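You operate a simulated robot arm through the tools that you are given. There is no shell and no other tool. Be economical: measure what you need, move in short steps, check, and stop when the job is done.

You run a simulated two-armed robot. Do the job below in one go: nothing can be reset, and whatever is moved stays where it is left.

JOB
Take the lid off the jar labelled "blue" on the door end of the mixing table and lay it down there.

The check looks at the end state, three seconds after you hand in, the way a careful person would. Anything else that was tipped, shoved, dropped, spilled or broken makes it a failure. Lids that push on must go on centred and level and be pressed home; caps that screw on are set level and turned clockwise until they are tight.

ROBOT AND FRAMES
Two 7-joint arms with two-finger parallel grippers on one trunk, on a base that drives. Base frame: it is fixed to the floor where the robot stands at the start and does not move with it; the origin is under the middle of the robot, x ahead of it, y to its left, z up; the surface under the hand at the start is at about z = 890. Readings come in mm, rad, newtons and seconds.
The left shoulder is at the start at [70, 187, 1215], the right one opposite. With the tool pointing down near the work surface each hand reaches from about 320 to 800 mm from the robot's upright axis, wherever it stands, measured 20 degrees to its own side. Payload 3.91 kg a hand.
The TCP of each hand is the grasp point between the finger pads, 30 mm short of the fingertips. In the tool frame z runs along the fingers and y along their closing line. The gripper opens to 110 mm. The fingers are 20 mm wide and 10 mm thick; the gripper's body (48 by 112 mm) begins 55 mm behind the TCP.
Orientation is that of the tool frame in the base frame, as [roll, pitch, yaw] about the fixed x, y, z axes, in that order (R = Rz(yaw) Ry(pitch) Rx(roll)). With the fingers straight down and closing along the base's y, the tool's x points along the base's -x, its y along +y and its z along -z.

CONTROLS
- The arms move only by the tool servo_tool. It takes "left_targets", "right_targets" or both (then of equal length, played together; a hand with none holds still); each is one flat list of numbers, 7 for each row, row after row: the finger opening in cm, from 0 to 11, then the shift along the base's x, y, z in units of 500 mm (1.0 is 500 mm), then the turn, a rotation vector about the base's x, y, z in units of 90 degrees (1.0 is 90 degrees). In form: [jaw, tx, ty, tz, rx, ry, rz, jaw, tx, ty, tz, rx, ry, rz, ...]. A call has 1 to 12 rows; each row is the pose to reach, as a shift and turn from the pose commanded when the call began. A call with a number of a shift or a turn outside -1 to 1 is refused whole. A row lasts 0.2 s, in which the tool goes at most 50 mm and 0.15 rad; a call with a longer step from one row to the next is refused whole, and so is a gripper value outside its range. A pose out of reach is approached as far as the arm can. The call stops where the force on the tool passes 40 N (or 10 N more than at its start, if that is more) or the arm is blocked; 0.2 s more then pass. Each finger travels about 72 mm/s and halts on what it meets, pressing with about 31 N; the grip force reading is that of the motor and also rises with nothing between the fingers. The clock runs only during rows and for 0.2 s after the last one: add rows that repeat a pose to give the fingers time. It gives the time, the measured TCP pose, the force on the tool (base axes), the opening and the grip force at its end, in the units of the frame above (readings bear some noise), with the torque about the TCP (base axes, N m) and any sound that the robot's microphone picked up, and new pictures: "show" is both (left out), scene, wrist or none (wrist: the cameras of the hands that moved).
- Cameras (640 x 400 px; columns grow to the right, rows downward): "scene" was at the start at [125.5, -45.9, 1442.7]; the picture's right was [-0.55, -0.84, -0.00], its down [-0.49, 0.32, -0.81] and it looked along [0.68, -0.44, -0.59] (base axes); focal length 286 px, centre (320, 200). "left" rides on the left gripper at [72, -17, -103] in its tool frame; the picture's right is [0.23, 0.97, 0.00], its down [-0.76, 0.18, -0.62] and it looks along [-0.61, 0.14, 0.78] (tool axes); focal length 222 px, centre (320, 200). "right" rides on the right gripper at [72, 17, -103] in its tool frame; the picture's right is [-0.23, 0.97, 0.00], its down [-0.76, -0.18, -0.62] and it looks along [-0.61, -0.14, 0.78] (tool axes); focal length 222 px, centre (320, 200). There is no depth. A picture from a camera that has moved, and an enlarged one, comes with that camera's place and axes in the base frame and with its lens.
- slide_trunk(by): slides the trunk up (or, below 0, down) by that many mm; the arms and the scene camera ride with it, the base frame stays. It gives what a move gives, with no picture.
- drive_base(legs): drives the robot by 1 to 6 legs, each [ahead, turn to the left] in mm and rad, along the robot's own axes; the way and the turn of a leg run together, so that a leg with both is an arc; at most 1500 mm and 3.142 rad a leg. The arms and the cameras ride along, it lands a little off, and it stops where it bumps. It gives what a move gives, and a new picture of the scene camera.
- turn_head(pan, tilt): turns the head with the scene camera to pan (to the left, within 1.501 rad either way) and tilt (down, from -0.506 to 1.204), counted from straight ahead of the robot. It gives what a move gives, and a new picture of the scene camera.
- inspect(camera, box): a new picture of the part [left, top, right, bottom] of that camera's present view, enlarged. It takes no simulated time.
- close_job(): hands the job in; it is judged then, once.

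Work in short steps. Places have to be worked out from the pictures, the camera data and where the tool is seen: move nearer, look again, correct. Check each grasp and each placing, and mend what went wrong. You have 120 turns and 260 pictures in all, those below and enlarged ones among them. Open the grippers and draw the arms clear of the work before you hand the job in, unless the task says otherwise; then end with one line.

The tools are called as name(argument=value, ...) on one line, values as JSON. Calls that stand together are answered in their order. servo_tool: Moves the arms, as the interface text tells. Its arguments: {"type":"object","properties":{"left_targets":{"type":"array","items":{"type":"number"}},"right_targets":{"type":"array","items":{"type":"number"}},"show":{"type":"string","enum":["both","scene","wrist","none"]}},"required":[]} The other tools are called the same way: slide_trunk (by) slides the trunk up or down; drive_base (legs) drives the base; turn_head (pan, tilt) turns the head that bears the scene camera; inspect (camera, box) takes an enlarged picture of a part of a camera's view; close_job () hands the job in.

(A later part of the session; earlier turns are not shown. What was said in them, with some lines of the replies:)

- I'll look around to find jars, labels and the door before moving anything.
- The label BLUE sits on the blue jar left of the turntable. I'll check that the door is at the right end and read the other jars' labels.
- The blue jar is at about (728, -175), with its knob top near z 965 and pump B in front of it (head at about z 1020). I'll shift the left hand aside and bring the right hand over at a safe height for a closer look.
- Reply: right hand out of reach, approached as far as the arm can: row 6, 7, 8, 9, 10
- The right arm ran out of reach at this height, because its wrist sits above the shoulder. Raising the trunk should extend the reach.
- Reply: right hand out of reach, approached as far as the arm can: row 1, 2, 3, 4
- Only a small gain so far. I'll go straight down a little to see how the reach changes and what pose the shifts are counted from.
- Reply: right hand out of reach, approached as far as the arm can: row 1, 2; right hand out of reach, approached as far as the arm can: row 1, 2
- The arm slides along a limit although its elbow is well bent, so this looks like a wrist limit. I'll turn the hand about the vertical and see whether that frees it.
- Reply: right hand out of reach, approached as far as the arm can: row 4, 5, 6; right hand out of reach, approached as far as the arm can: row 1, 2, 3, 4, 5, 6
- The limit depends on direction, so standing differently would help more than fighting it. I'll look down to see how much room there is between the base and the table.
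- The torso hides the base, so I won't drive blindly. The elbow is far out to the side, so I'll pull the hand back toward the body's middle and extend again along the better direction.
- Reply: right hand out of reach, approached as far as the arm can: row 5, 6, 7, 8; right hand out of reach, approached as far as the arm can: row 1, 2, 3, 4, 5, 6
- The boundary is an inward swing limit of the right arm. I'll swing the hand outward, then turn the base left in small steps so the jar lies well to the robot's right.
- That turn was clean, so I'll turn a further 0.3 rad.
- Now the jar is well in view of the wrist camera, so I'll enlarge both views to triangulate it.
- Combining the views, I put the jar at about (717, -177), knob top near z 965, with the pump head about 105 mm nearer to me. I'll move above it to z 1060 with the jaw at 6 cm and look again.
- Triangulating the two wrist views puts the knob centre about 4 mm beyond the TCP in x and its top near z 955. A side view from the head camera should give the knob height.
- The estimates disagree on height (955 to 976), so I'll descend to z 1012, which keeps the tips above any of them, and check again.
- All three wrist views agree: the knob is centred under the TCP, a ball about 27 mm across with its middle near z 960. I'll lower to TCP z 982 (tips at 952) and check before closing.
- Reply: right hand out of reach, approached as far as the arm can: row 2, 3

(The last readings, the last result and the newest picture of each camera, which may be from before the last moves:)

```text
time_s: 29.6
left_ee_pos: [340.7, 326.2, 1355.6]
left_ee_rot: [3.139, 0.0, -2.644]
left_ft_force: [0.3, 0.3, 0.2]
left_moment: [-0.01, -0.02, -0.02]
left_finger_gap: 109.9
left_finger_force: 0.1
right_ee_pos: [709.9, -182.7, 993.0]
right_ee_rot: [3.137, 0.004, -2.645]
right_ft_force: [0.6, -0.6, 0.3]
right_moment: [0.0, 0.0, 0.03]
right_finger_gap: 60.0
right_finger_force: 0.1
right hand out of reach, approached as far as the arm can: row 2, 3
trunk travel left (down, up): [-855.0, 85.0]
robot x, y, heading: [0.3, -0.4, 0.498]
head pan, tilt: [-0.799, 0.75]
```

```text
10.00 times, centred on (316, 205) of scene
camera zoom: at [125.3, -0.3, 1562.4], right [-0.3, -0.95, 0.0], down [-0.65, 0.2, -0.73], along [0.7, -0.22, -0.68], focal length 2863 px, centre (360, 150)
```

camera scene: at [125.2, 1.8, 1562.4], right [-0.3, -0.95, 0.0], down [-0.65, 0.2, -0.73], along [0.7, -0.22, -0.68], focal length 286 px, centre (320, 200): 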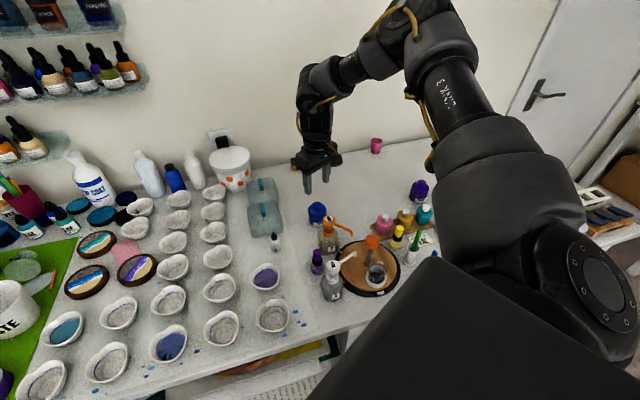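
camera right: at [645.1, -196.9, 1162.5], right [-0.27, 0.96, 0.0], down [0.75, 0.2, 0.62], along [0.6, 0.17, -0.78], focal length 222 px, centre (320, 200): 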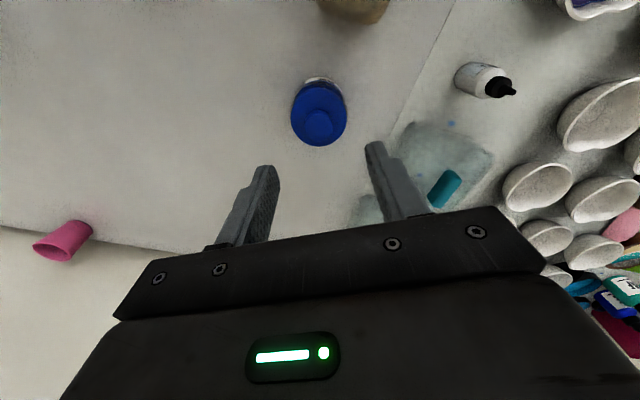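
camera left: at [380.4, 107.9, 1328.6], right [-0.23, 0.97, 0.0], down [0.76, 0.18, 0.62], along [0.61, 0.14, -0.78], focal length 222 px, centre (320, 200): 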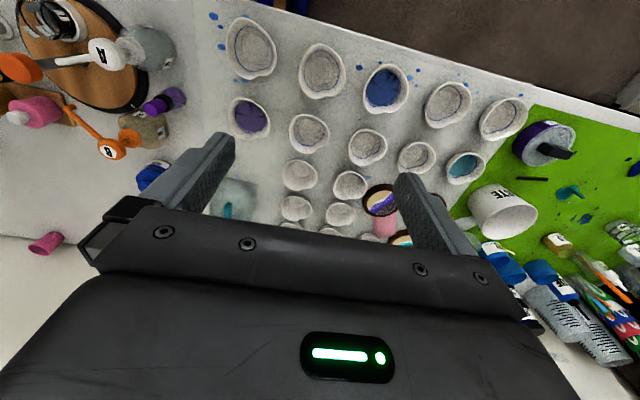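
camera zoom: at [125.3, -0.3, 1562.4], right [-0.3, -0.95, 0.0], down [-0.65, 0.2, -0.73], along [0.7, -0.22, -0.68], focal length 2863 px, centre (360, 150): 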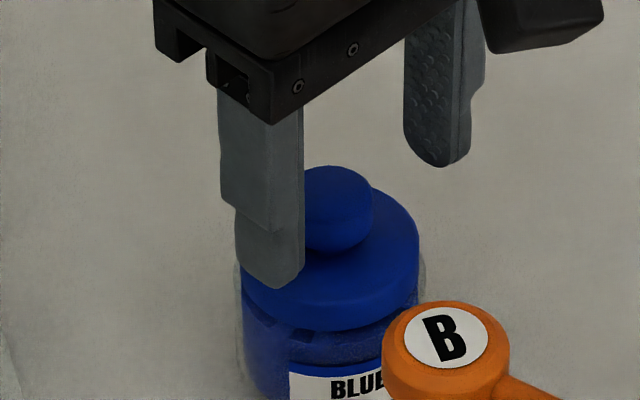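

The arm hit its reach limit with the trunk this high. I'll raise the hand, lower the trunk by 100 mm, and re-centre.

servo_tool(right_targets=[6, 0, 0, 0.06, 0, 0, 0, 6, 0.007, 0.005, 0.15, 0, 0, 0, 6, 0.014, 0.01, 0.22, 0, 0, 0, 6, 0.014, 0.01, 0.22, 0, 0, 0], show="none")

slide_trunk(by=-90)

```text
time_s: 30.6
left_ee_pos: [341.7, 326.7, 1356.0]
left_ee_rot: [3.141, -0.002, -2.645]
left_ft_force: [0.6, 0.5, -0.1]
left_moment: [-0.04, -0.01, 0.0]
left_finger_gap: 110.0
left_finger_force: 0.0
right_ee_pos: [715.6, -177.2, 1103.1]
right_ee_rot: [3.138, 0.002, -2.644]
right_ft_force: [-0.1, 0.4, -0.2]
right_moment: [0.01, 0.0, 0.01]
right_finger_gap: 60.1
right_finger_force: 0.0
trunk travel left (down, up): [-855.0, 85.0]
robot x, y, heading: [-2.9, -0.4, 0.503]
head pan, tilt: [-0.799, 0.75]
```

```text
time_s: 31.8
left_ee_pos: [339.3, 326.5, 1265.9]
left_ee_rot: [3.141, 0.0, -2.644]
left_ft_force: [0.9, -0.6, 0.4]
left_moment: [0.02, 0.02, 0.01]
left_finger_gap: 110.0
left_finger_force: 0.0
right_ee_pos: [714.3, -177.1, 1014.8]
right_ee_rot: [3.136, 0.004, -2.644]
right_ft_force: [0.1, 0.3, 0.2]
right_moment: [-0.02, 0.03, -0.03]
right_finger_gap: 60.1
right_finger_force: 0.0
trunk travel left (down, up): [-765.0, 175.0]
robot x, y, heading: [2.4, 0.2, 0.498]
head pan, tilt: [-0.799, 0.75]
```

servo_tool(right_targets=[6, 0.004, 0, -0.03, 0, 0, 0, 6, 0.004, 0, -0.064, 0, 0, 0, 6, 0.004, 0, -0.064, 0, 0, 0], show="none")

inspect(camera="right", box=[224, 90, 416, 210])

inspect(camera="scene", box=[274, 135, 370, 195])

```text
time_s: 32.6
left_ee_pos: [338.7, 327.6, 1265.8]
left_ee_rot: [-3.141, 0.0, -2.644]
left_ft_force: [0.1, 0.0, -0.1]
left_moment: [-0.01, -0.03, -0.02]
left_finger_gap: 109.9
left_finger_force: 0.1
right_ee_pos: [715.7, -177.6, 981.6]
right_ee_rot: [3.139, 0.005, -2.645]
right_ft_force: [0.8, -0.4, 0.0]
right_moment: [0.0, -0.04, -0.01]
right_finger_gap: 60.1
right_finger_force: 0.1
trunk travel left (down, up): [-765.0, 175.0]
robot x, y, heading: [0.2, 5.0, 0.498]
head pan, tilt: [-0.799, 0.75]
```

```text
3.33 times, centred on (320, 150) of right
camera zoom: at [643.6, -196.6, 1084.4], right [-0.26, 0.96, 0.0], down [0.75, 0.2, 0.63], along [0.6, 0.17, -0.78], focal length 740 px, centre (320, 367)
```

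zoom: 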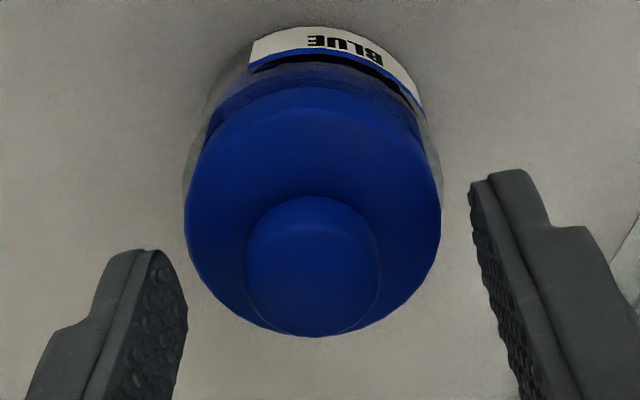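

```text
6.67 times, centred on (322, 165) of scene
camera zoom: at [124.6, 1.5, 1472.5], right [-0.3, -0.95, 0.0], down [-0.65, 0.2, -0.73], along [0.7, -0.22, -0.68], focal length 1909 px, centre (307, 433)
```

zoom: 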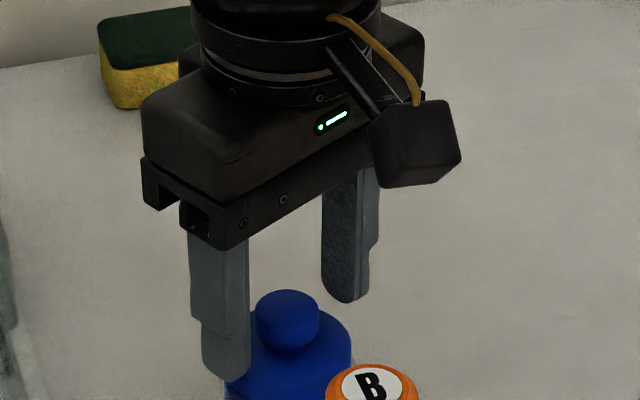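

The knob is between the fingers, within 1.5 mm of centre, with its middle about 8 mm above the fingertips. I'll nudge across and close on it.

servo_tool(right_targets=[5, 0.001, -0.003, -0.004, 0, 0, 0, 3, 0.001, -0.003, -0.004, 0, 0, 0, 2, 0.001, -0.003, -0.004, 0, 0, 0, 1.5, 0.001, -0.003, -0.004, 0, 0, 0, 1.5, 0.001, -0.003, -0.004, 0, 0, 0])

```text
time_s: 33.8
left_ee_pos: [339.5, 327.5, 1265.4]
left_ee_rot: [-3.141, 0.0, -2.644]
left_ft_force: [-0.1, -0.5, -0.3]
left_moment: [-0.03, 0.04, 0.0]
left_finger_gap: 110.0
left_finger_force: 0.0
right_ee_pos: [716.8, -178.8, 979.0]
right_ee_rot: [3.138, 0.003, -2.644]
right_ft_force: [-0.7, -0.3, 0.8]
right_moment: [-0.02, -0.01, 0.02]
right_finger_gap: 24.2
right_finger_force: 31.4
trunk travel left (down, up): [-765.0, 175.0]
robot x, y, heading: [-3.6, -2.7, 0.494]
head pan, tilt: [-0.799, 0.75]
heard: snap
camera scene: at [125.2, 1.3, 1472.4], right [-0.3, -0.95, 0.0], down [-0.65, 0.2, -0.73], along [0.7, -0.22, -0.68], focal length 286 px, centre (320, 200)
camera right: at [644.4, -198.2, 1082.1], right [-0.26, 0.96, 0.0], down [0.75, 0.2, 0.62], along [0.6, 0.17, -0.78], focal length 222 px, centre (320, 200)
```

scene: 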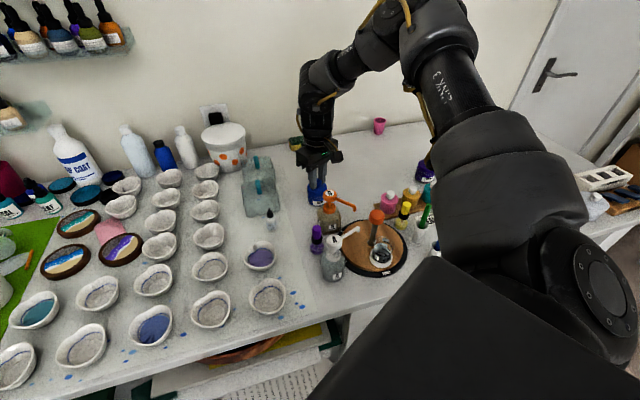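
right: 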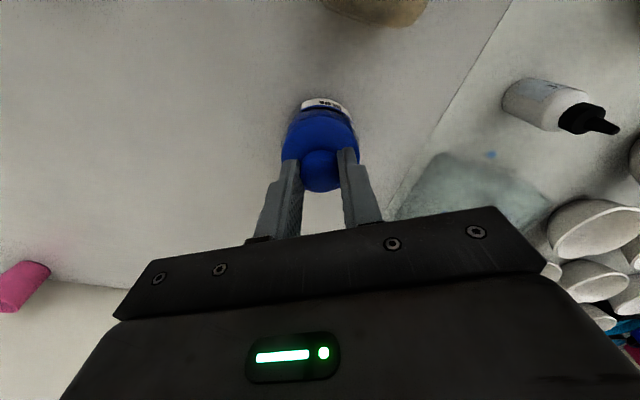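

The hand holds the knob at 24 mm with 31 N, and a snap was heard. I'll lift slowly and watch force and height.

servo_tool(right_targets=[1.5, 0, 0, 0.006, 0, 0, 0, 1.5, 0, 0, 0.012, 0, 0, 0, 1.5, 0, 0, 0.02, 0, 0, 0], show="none")

inspect(camera="right", box=[224, 70, 416, 190])

inspect(camera="scene", box=[274, 155, 370, 215])

```text
time_s: 34.6
left_ee_pos: [341.2, 326.7, 1265.8]
left_ee_rot: [-3.141, 0.0, -2.643]
left_ft_force: [0.5, 0.3, -0.1]
left_moment: [-0.04, 0.02, 0.0]
left_finger_gap: 110.0
left_finger_force: 0.2
right_ee_pos: [717.0, -179.6, 990.2]
right_ee_rot: [3.139, 0.004, -2.642]
right_ft_force: [-0.3, 0.0, 0.7]
right_moment: [0.01, -0.02, -0.04]
right_finger_gap: 24.3
right_finger_force: 30.8
trunk travel left (down, up): [-765.0, 175.0]
robot x, y, heading: [0.1, -4.0, 0.501]
head pan, tilt: [-0.799, 0.75]
```

```text
3.33 times, centred on (320, 130) of right
camera zoom: at [644.5, -199.1, 1092.3], right [-0.26, 0.96, 0.0], down [0.75, 0.2, 0.63], along [0.6, 0.17, -0.78], focal length 740 px, centre (320, 433)
```

zoom: 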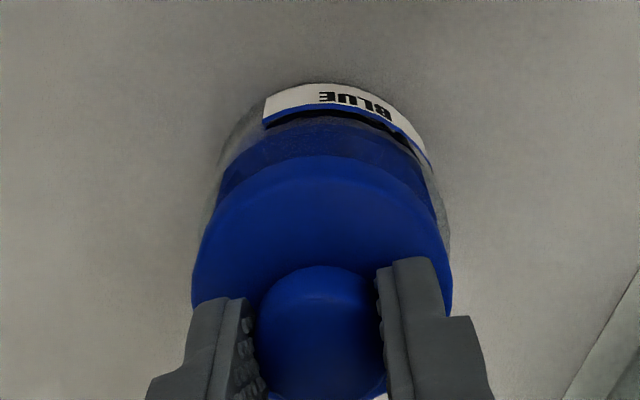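

```text
6.67 times, centred on (322, 185) of scene
camera zoom: at [125.3, 1.3, 1472.4], right [-0.3, -0.95, 0.0], down [-0.65, 0.2, -0.73], along [0.7, -0.22, -0.68], focal length 1909 px, centre (307, 300)
```

zoom: 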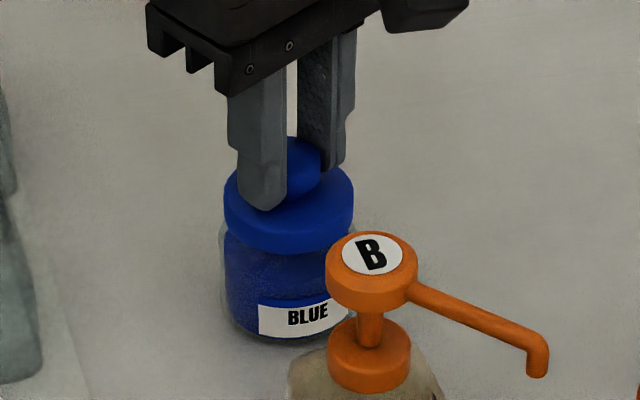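

The gap between lid and label has grown with hardly any force, so the lid seems to be coming off alone. I'll lift further and confirm.

servo_tool(right_targets=[1.5, 0, 0, 0.04, 0, 0, 0, 1.5, 0, 0, 0.09, 0, 0, 0, 1.5, 0, 0, 0.15, 0, 0, 0, 1.5, 0, 0, 0.15, 0, 0, 0])

inspect(camera="scene", box=[274, 145, 386, 215])

```text
time_s: 35.6
left_ee_pos: [340.2, 327.3, 1265.7]
left_ee_rot: [-3.14, 0.001, -2.644]
left_ft_force: [-0.6, 0.6, 0.7]
left_moment: [0.01, 0.01, -0.02]
left_finger_gap: 110.1
left_finger_force: 0.0
right_ee_pos: [716.4, -179.6, 1065.7]
right_ee_rot: [3.138, 0.003, -2.644]
right_ft_force: [0.5, -0.2, 0.0]
right_moment: [-0.03, 0.0, 0.0]
right_finger_gap: 24.3
right_finger_force: 30.4
trunk travel left (down, up): [-765.0, 175.0]
robot x, y, heading: [-0.2, 1.7, 0.495]
head pan, tilt: [-0.799, 0.75]
camera scene: at [125.7, 1.2, 1472.3], right [-0.3, -0.95, 0.0], down [-0.65, 0.2, -0.73], along [0.7, -0.22, -0.68], focal length 286 px, centre (320, 200)
camera right: at [644.1, -199.9, 1168.5], right [-0.26, 0.96, 0.0], down [0.75, 0.2, 0.62], along [0.6, 0.17, -0.78], focal length 222 px, centre (320, 200)
```

scene: 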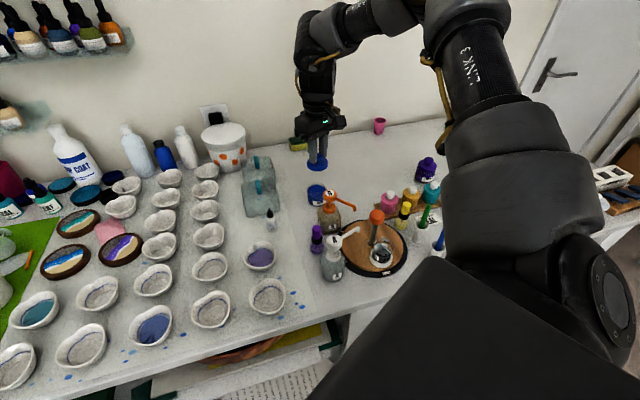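
right: 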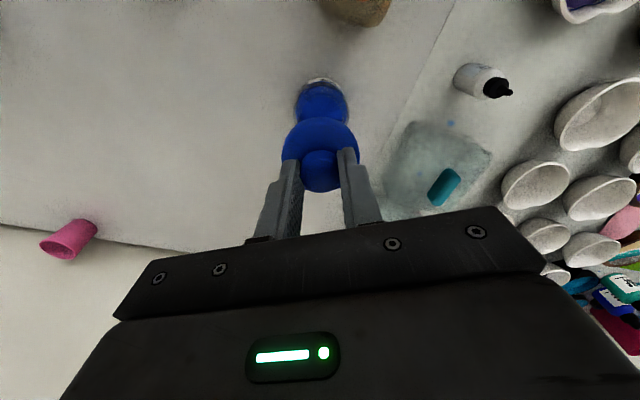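

```text
5.71 times, centred on (330, 180) of scene
camera zoom: at [125.7, 1.2, 1472.3], right [-0.3, -0.95, 0.0], down [-0.65, 0.2, -0.73], along [0.7, -0.22, -0.68], focal length 1636 px, centre (263, 314)
```

zoom: 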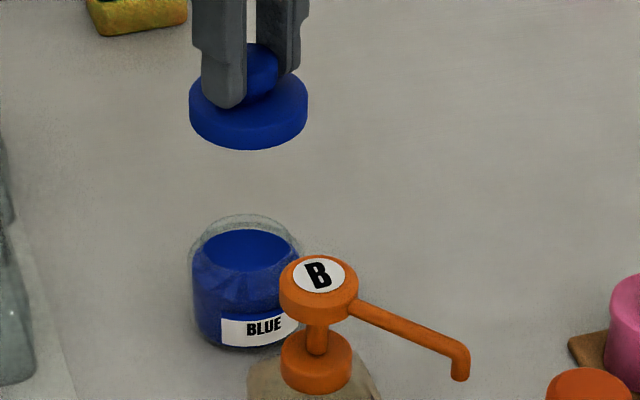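

The lid is off and the jar stands undisturbed. I'll carry the lid over to clear table at about (700, -280), towards the door.

servo_tool(right_targets=[1.5, 0, -0.06, 0, 0, 0, 0, 1.5, -0.01, -0.13, 0, 0, 0, 0, 1.5, -0.033, -0.2, 0, 0, 0, 0, 1.5, -0.033, -0.2, -0.06, 0, 0, 0, 1.5, -0.033, -0.2, -0.06, 0, 0, 0])

inspect(camera="scene", box=[284, 125, 444, 225])

```text
time_s: 36.8
left_ee_pos: [340.0, 326.7, 1265.6]
left_ee_rot: [-3.141, 0.0, -2.645]
left_ft_force: [0.9, -0.9, 0.0]
left_moment: [0.0, 0.01, -0.01]
left_finger_gap: 109.8
left_finger_force: 0.0
right_ee_pos: [702.5, -279.3, 1033.4]
right_ee_rot: [3.139, 0.002, -2.645]
right_ft_force: [0.3, 0.2, -0.9]
right_moment: [-0.02, 0.0, -0.02]
right_finger_gap: 24.3
right_finger_force: 30.3
trunk travel left (down, up): [-765.0, 175.0]
robot x, y, heading: [-2.1, 0.3, 0.493]
head pan, tilt: [-0.799, 0.75]
camera scene: at [125.4, 1.4, 1472.4], right [-0.3, -0.95, 0.0], down [-0.65, 0.2, -0.73], along [0.7, -0.22, -0.68], focal length 286 px, centre (320, 200)
camera right: at [629.1, -298.4, 1135.4], right [-0.26, 0.96, 0.0], down [0.75, 0.2, 0.63], along [0.6, 0.17, -0.78], focal length 222 px, centre (320, 200)
```

scene: 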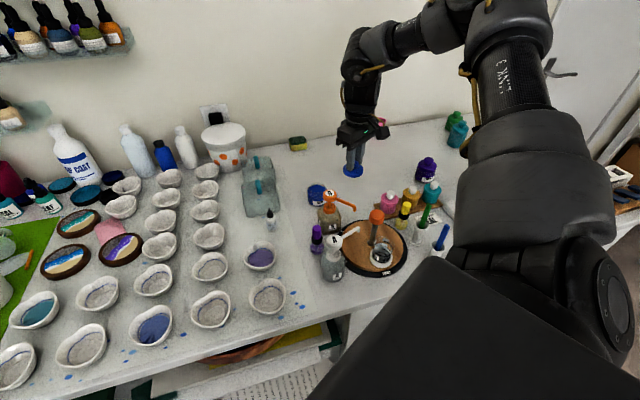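
right: 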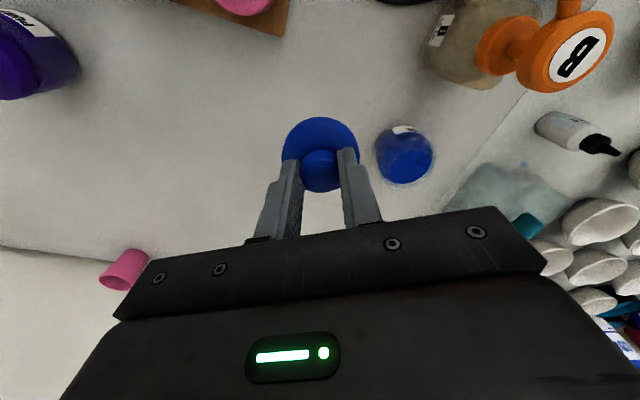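

```text
4.00 times, centred on (364, 175) of scene
camera zoom: at [125.4, 1.4, 1472.4], right [-0.3, -0.95, 0.0], down [-0.65, 0.2, -0.73], along [0.7, -0.22, -0.68], focal length 1145 px, centre (144, 300)
```

zoom: 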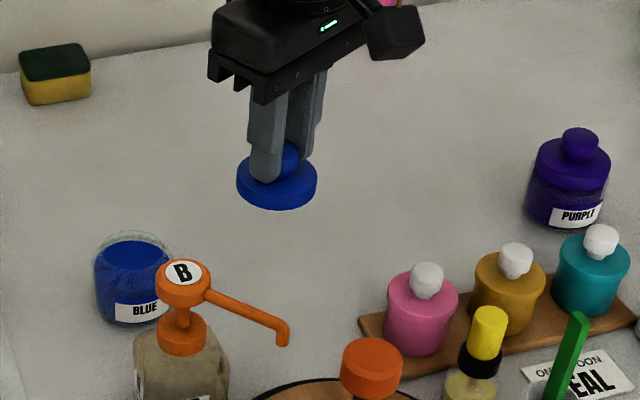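

The space below is clear. I'll lower to about z 960, then go slower.

servo_tool(right_targets=[1.5, 0, 0, -0.05, 0, 0, 0, 1.5, 0, 0, -0.1, 0, 0, 0, 1.5, 0, 0, -0.145, 0, 0, 0, 1.5, 0, 0, -0.145, 0, 0, 0], show="none")

inspect(camera="scene", box=[304, 135, 416, 205])

```text
time_s: 37.8
left_ee_pos: [339.1, 326.0, 1264.5]
left_ee_rot: [-3.142, -0.001, -2.643]
left_ft_force: [-0.2, -0.8, 0.1]
left_moment: [0.0, 0.01, 0.01]
left_finger_gap: 110.3
left_finger_force: 0.0
right_ee_pos: [700.6, -281.3, 961.6]
right_ee_rot: [3.139, 0.004, -2.644]
right_ft_force: [0.4, -0.7, 0.4]
right_moment: [0.02, -0.01, 0.0]
right_finger_gap: 24.4
right_finger_force: 31.1
trunk travel left (down, up): [-765.0, 175.0]
robot x, y, heading: [0.8, 0.2, 0.5]
head pan, tilt: [-0.799, 0.75]
```

```text
5.71 times, centred on (360, 170) of scene
camera zoom: at [125.4, 1.2, 1472.4], right [-0.3, -0.95, 0.0], down [-0.65, 0.2, -0.73], along [0.7, -0.22, -0.68], focal length 1636 px, centre (91, 371)
```

zoom: 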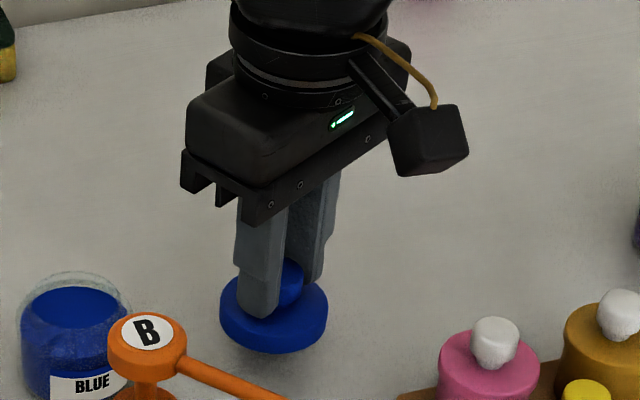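

Shadow and lid edge suggest another 20–30 mm to go. I'll descend slowly, 16 mm first, checking the force.

servo_tool(right_targets=[1.5, 0, 0, -0.006, 0, 0, 0, 1.5, 0, 0, -0.012, 0, 0, 0, 1.5, 0, 0, -0.018, 0, 0, 0, 1.5, 0, 0, -0.024, 0, 0, 0, 1.5, 0, 0, -0.03, 0, 0, 0, 1.5, 0, 0, -0.032, 0, 0, 0], show="none")

inspect(camera="scene", box=[304, 145, 416, 215])

```text
time_s: 39.2
left_ee_pos: [339.6, 327.3, 1265.1]
left_ee_rot: [-3.141, 0.0, -2.643]
left_ft_force: [-0.8, -0.8, -0.3]
left_moment: [0.03, 0.01, 0.01]
left_finger_gap: 109.8
left_finger_force: 0.0
right_ee_pos: [700.8, -279.6, 945.8]
right_ee_rot: [3.139, 0.003, -2.643]
right_ft_force: [0.0, 0.5, 0.3]
right_moment: [-0.01, 0.0, 0.02]
right_finger_gap: 24.1
right_finger_force: 31.2
trunk travel left (down, up): [-765.0, 175.0]
robot x, y, heading: [0.9, -1.9, 0.5]
head pan, tilt: [-0.799, 0.75]
```

```text
5.71 times, centred on (360, 180) of scene
camera zoom: at [125.3, 1.2, 1472.4], right [-0.3, -0.95, 0.0], down [-0.65, 0.2, -0.73], along [0.7, -0.22, -0.68], focal length 1636 px, centre (91, 314)
```

zoom: 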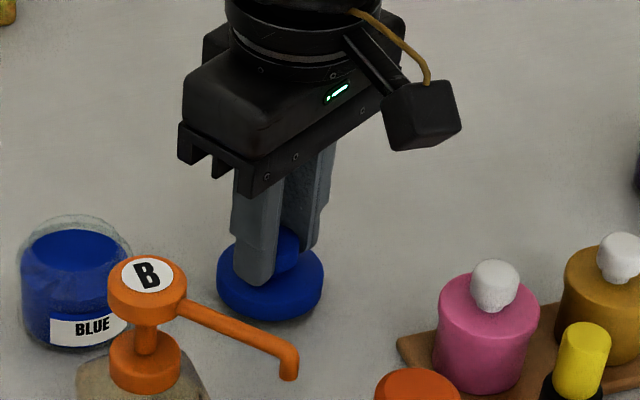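

No contact yet, so I'll continue down in 1.5 mm rows.

servo_tool(right_targets=[1.5, 0, 0, -0.003, 0, 0, 0, 1.5, 0, 0, -0.006, 0, 0, 0, 1.5, 0, 0, -0.009, 0, 0, 0, 1.5, 0, 0, -0.012, 0, 0, 0, 1.5, 0, 0, -0.015, 0, 0, 0, 1.5, 0, 0, -0.015, 0, 0, 0], show="none")

```text
time_s: 40.6
left_ee_pos: [340.0, 326.8, 1264.1]
left_ee_rot: [3.141, -0.001, -2.643]
left_ft_force: [-0.3, 0.7, -0.4]
left_moment: [0.03, 0.02, 0.01]
left_finger_gap: 110.1
left_finger_force: 0.1
right_ee_pos: [700.7, -279.1, 938.7]
right_ee_rot: [3.14, 0.005, -2.644]
right_ft_force: [0.2, -0.7, -0.6]
right_moment: [0.02, 0.01, 0.03]
right_finger_gap: 24.1
right_finger_force: 31.3
trunk travel left (down, up): [-765.0, 175.0]
robot x, y, heading: [-1.1, 3.6, 0.5]
head pan, tilt: [-0.799, 0.75]
```

servo_tool(right_targets=[1.5, 0, 0, -0.003, 0, 0, 0, 1.5, 0, 0, -0.006, 0, 0, 0, 1.5, 0, 0, -0.009, 0, 0, 0, 1.5, 0, 0, -0.009, 0, 0, 0], show="none")

inspect(camera="scene", box=[320, 160, 384, 200])

```text
time_s: 41.6
left_ee_pos: [337.5, 326.3, 1266.0]
left_ee_rot: [-3.138, -0.001, -2.643]
left_ft_force: [0.3, 0.0, -0.7]
left_moment: [0.01, 0.01, 0.0]
left_finger_gap: 109.8
left_finger_force: 0.0
right_ee_pos: [699.9, -278.9, 936.2]
right_ee_rot: [3.141, 0.006, -2.645]
right_ft_force: [2.4, -2.7, 16.7]
right_moment: [-0.13, 0.0, -0.05]
right_finger_gap: 23.9
right_finger_force: 30.6
trunk travel left (down, up): [-765.0, 175.0]
robot x, y, heading: [-0.4, -3.6, 0.503]
head pan, tilt: [-0.799, 0.75]
```

```text
10.00 times, centred on (352, 180) of scene
camera zoom: at [123.1, 1.8, 1472.8], right [-0.3, -0.95, 0.0], down [-0.65, 0.2, -0.73], along [0.7, -0.22, -0.68], focal length 2863 px, centre (0, 400)
```

zoom: 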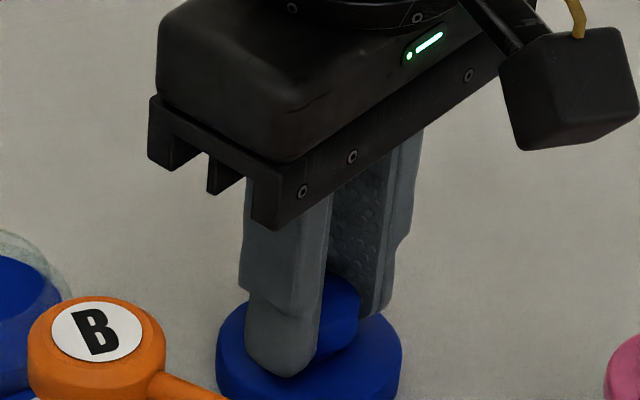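

Contact: 17 N upward at z 936. I'll ease up 1.5 mm, open the fingers gradually to 6 cm, then lift.

servo_tool(right_targets=[1.5, 0, 0, 0.003, 0, 0, 0, 3, 0, 0, 0.003, 0, 0, 0, 5, 0, 0, 0.003, 0, 0, 0, 6, 0, 0, 0.003, 0, 0, 0, 6, 0, 0, 0.03, 0, 0, 0, 6, 0, 0, 0.1, 0, 0, 0, 6, 0, 0, 0.2, 0, 0, 0, 6, 0, 0, 0.3, 0, 0, 0])

inspect(camera="scene", box=[290, 135, 450, 235])

inspect(camera="right", box=[200, 40, 480, 215])

```text
time_s: 43.4
left_ee_pos: [338.6, 327.2, 1266.2]
left_ee_rot: [-3.139, 0.0, -2.643]
left_ft_force: [-0.1, -0.6, 0.3]
left_moment: [0.01, -0.03, 0.02]
left_finger_gap: 109.9
left_finger_force: 0.0
right_ee_pos: [698.4, -278.8, 1085.3]
right_ee_rot: [3.142, 0.006, -2.646]
right_ft_force: [-0.4, -0.2, 0.7]
right_moment: [-0.02, -0.02, 0.02]
right_finger_gap: 59.7
right_finger_force: 0.0
trunk travel left (down, up): [-765.0, 175.0]
robot x, y, heading: [4.9, 1.2, 0.499]
head pan, tilt: [-0.799, 0.75]
camera scene: at [123.6, 2.2, 1472.4], right [-0.3, -0.95, 0.0], down [-0.65, 0.2, -0.73], along [0.7, -0.22, -0.68], focal length 286 px, centre (320, 200)
camera right: at [625.4, -297.8, 1189.4], right [-0.26, 0.96, 0.0], down [0.75, 0.2, 0.63], along [0.6, 0.17, -0.78], focal length 222 px, centre (320, 200)
```

scene: 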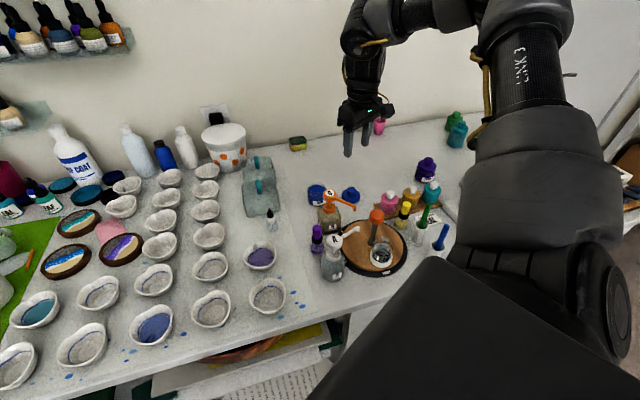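
right: 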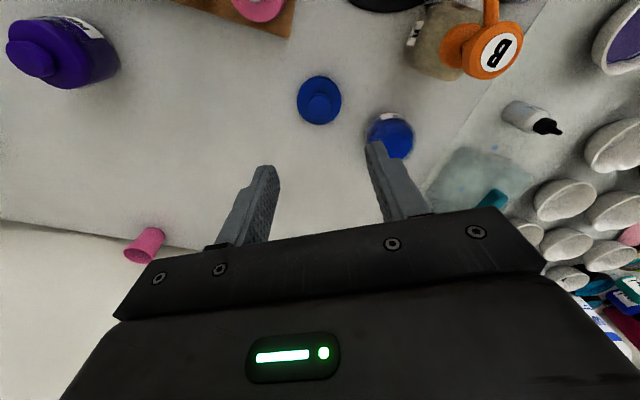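

```text
4.00 times, centred on (370, 185) of scene
camera zoom: at [123.6, 2.2, 1472.4], right [-0.3, -0.95, 0.0], down [-0.65, 0.2, -0.73], along [0.7, -0.22, -0.68], focal length 1145 px, centre (120, 260)
```

zoom: 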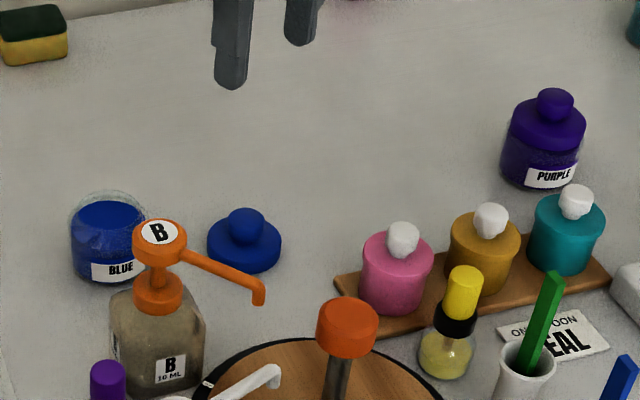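

```text
2.29 times, centred on (340, 128) of right
camera zoom: at [625.4, -297.8, 1189.4], right [-0.26, 0.96, 0.0], down [0.75, 0.2, 0.63], along [0.6, 0.17, -0.78], focal length 508 px, centre (274, 366)
```

zoom: 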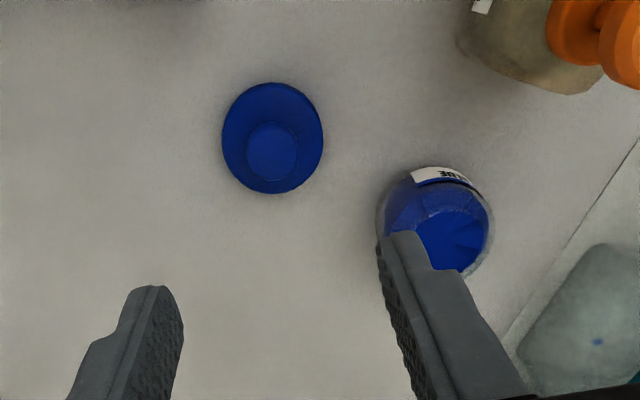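

The lid lies flat, free of the jar, and everything else is in place. I'll draw the right hand up and back.

servo_tool(right_targets=[6, 0, 0, 0.08, 0, 0, 0, 6, -0.03, -0.02, 0.15, 0, 0, 0, 6, -0.09, -0.05, 0.19, 0, 0, 0, 6, -0.15, -0.09, 0.2, 0, 0, 0, 6, -0.21, -0.13, 0.2, 0, 0, 0, 6, -0.27, -0.17, 0.2, 0, 0, 0], show="scene")

```text
time_s: 44.8
left_ee_pos: [337.7, 324.7, 1266.4]
left_ee_rot: [3.14, 0.002, -2.642]
left_ft_force: [-0.2, 0.0, 0.0]
left_moment: [-0.02, 0.0, -0.01]
left_finger_gap: 110.2
left_finger_force: 0.0
right_ee_pos: [566.2, -365.6, 1184.3]
right_ee_rot: [3.138, 0.004, -2.644]
right_ft_force: [0.2, -0.4, -0.5]
right_moment: [0.03, 0.0, -0.01]
right_finger_gap: 60.0
right_finger_force: 0.1
trunk travel left (down, up): [-765.0, 175.0]
robot x, y, heading: [1.2, 1.3, 0.497]
head pan, tilt: [-0.799, 0.75]
camera scene: at [123.7, -0.7, 1472.5], right [-0.3, -0.95, 0.0], down [-0.65, 0.2, -0.73], along [0.7, -0.22, -0.68], focal length 286 px, centre (320, 200)
```

scene: 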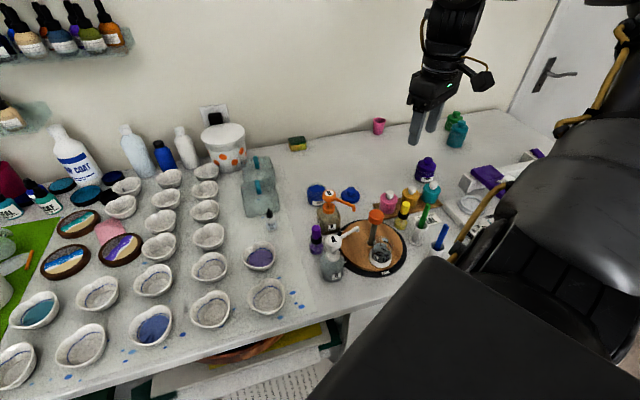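

The arm is clear, the gripper is open, and the lid rests beside the open blue jar. I'm handing in the job.

close_job()

```text
The job is handed in.
```

The lid is off the jar labelled "blue" and lies flat on the mixing table about 10 cm from the jar, on the side towards the door; the last pictures show nothing else moved.
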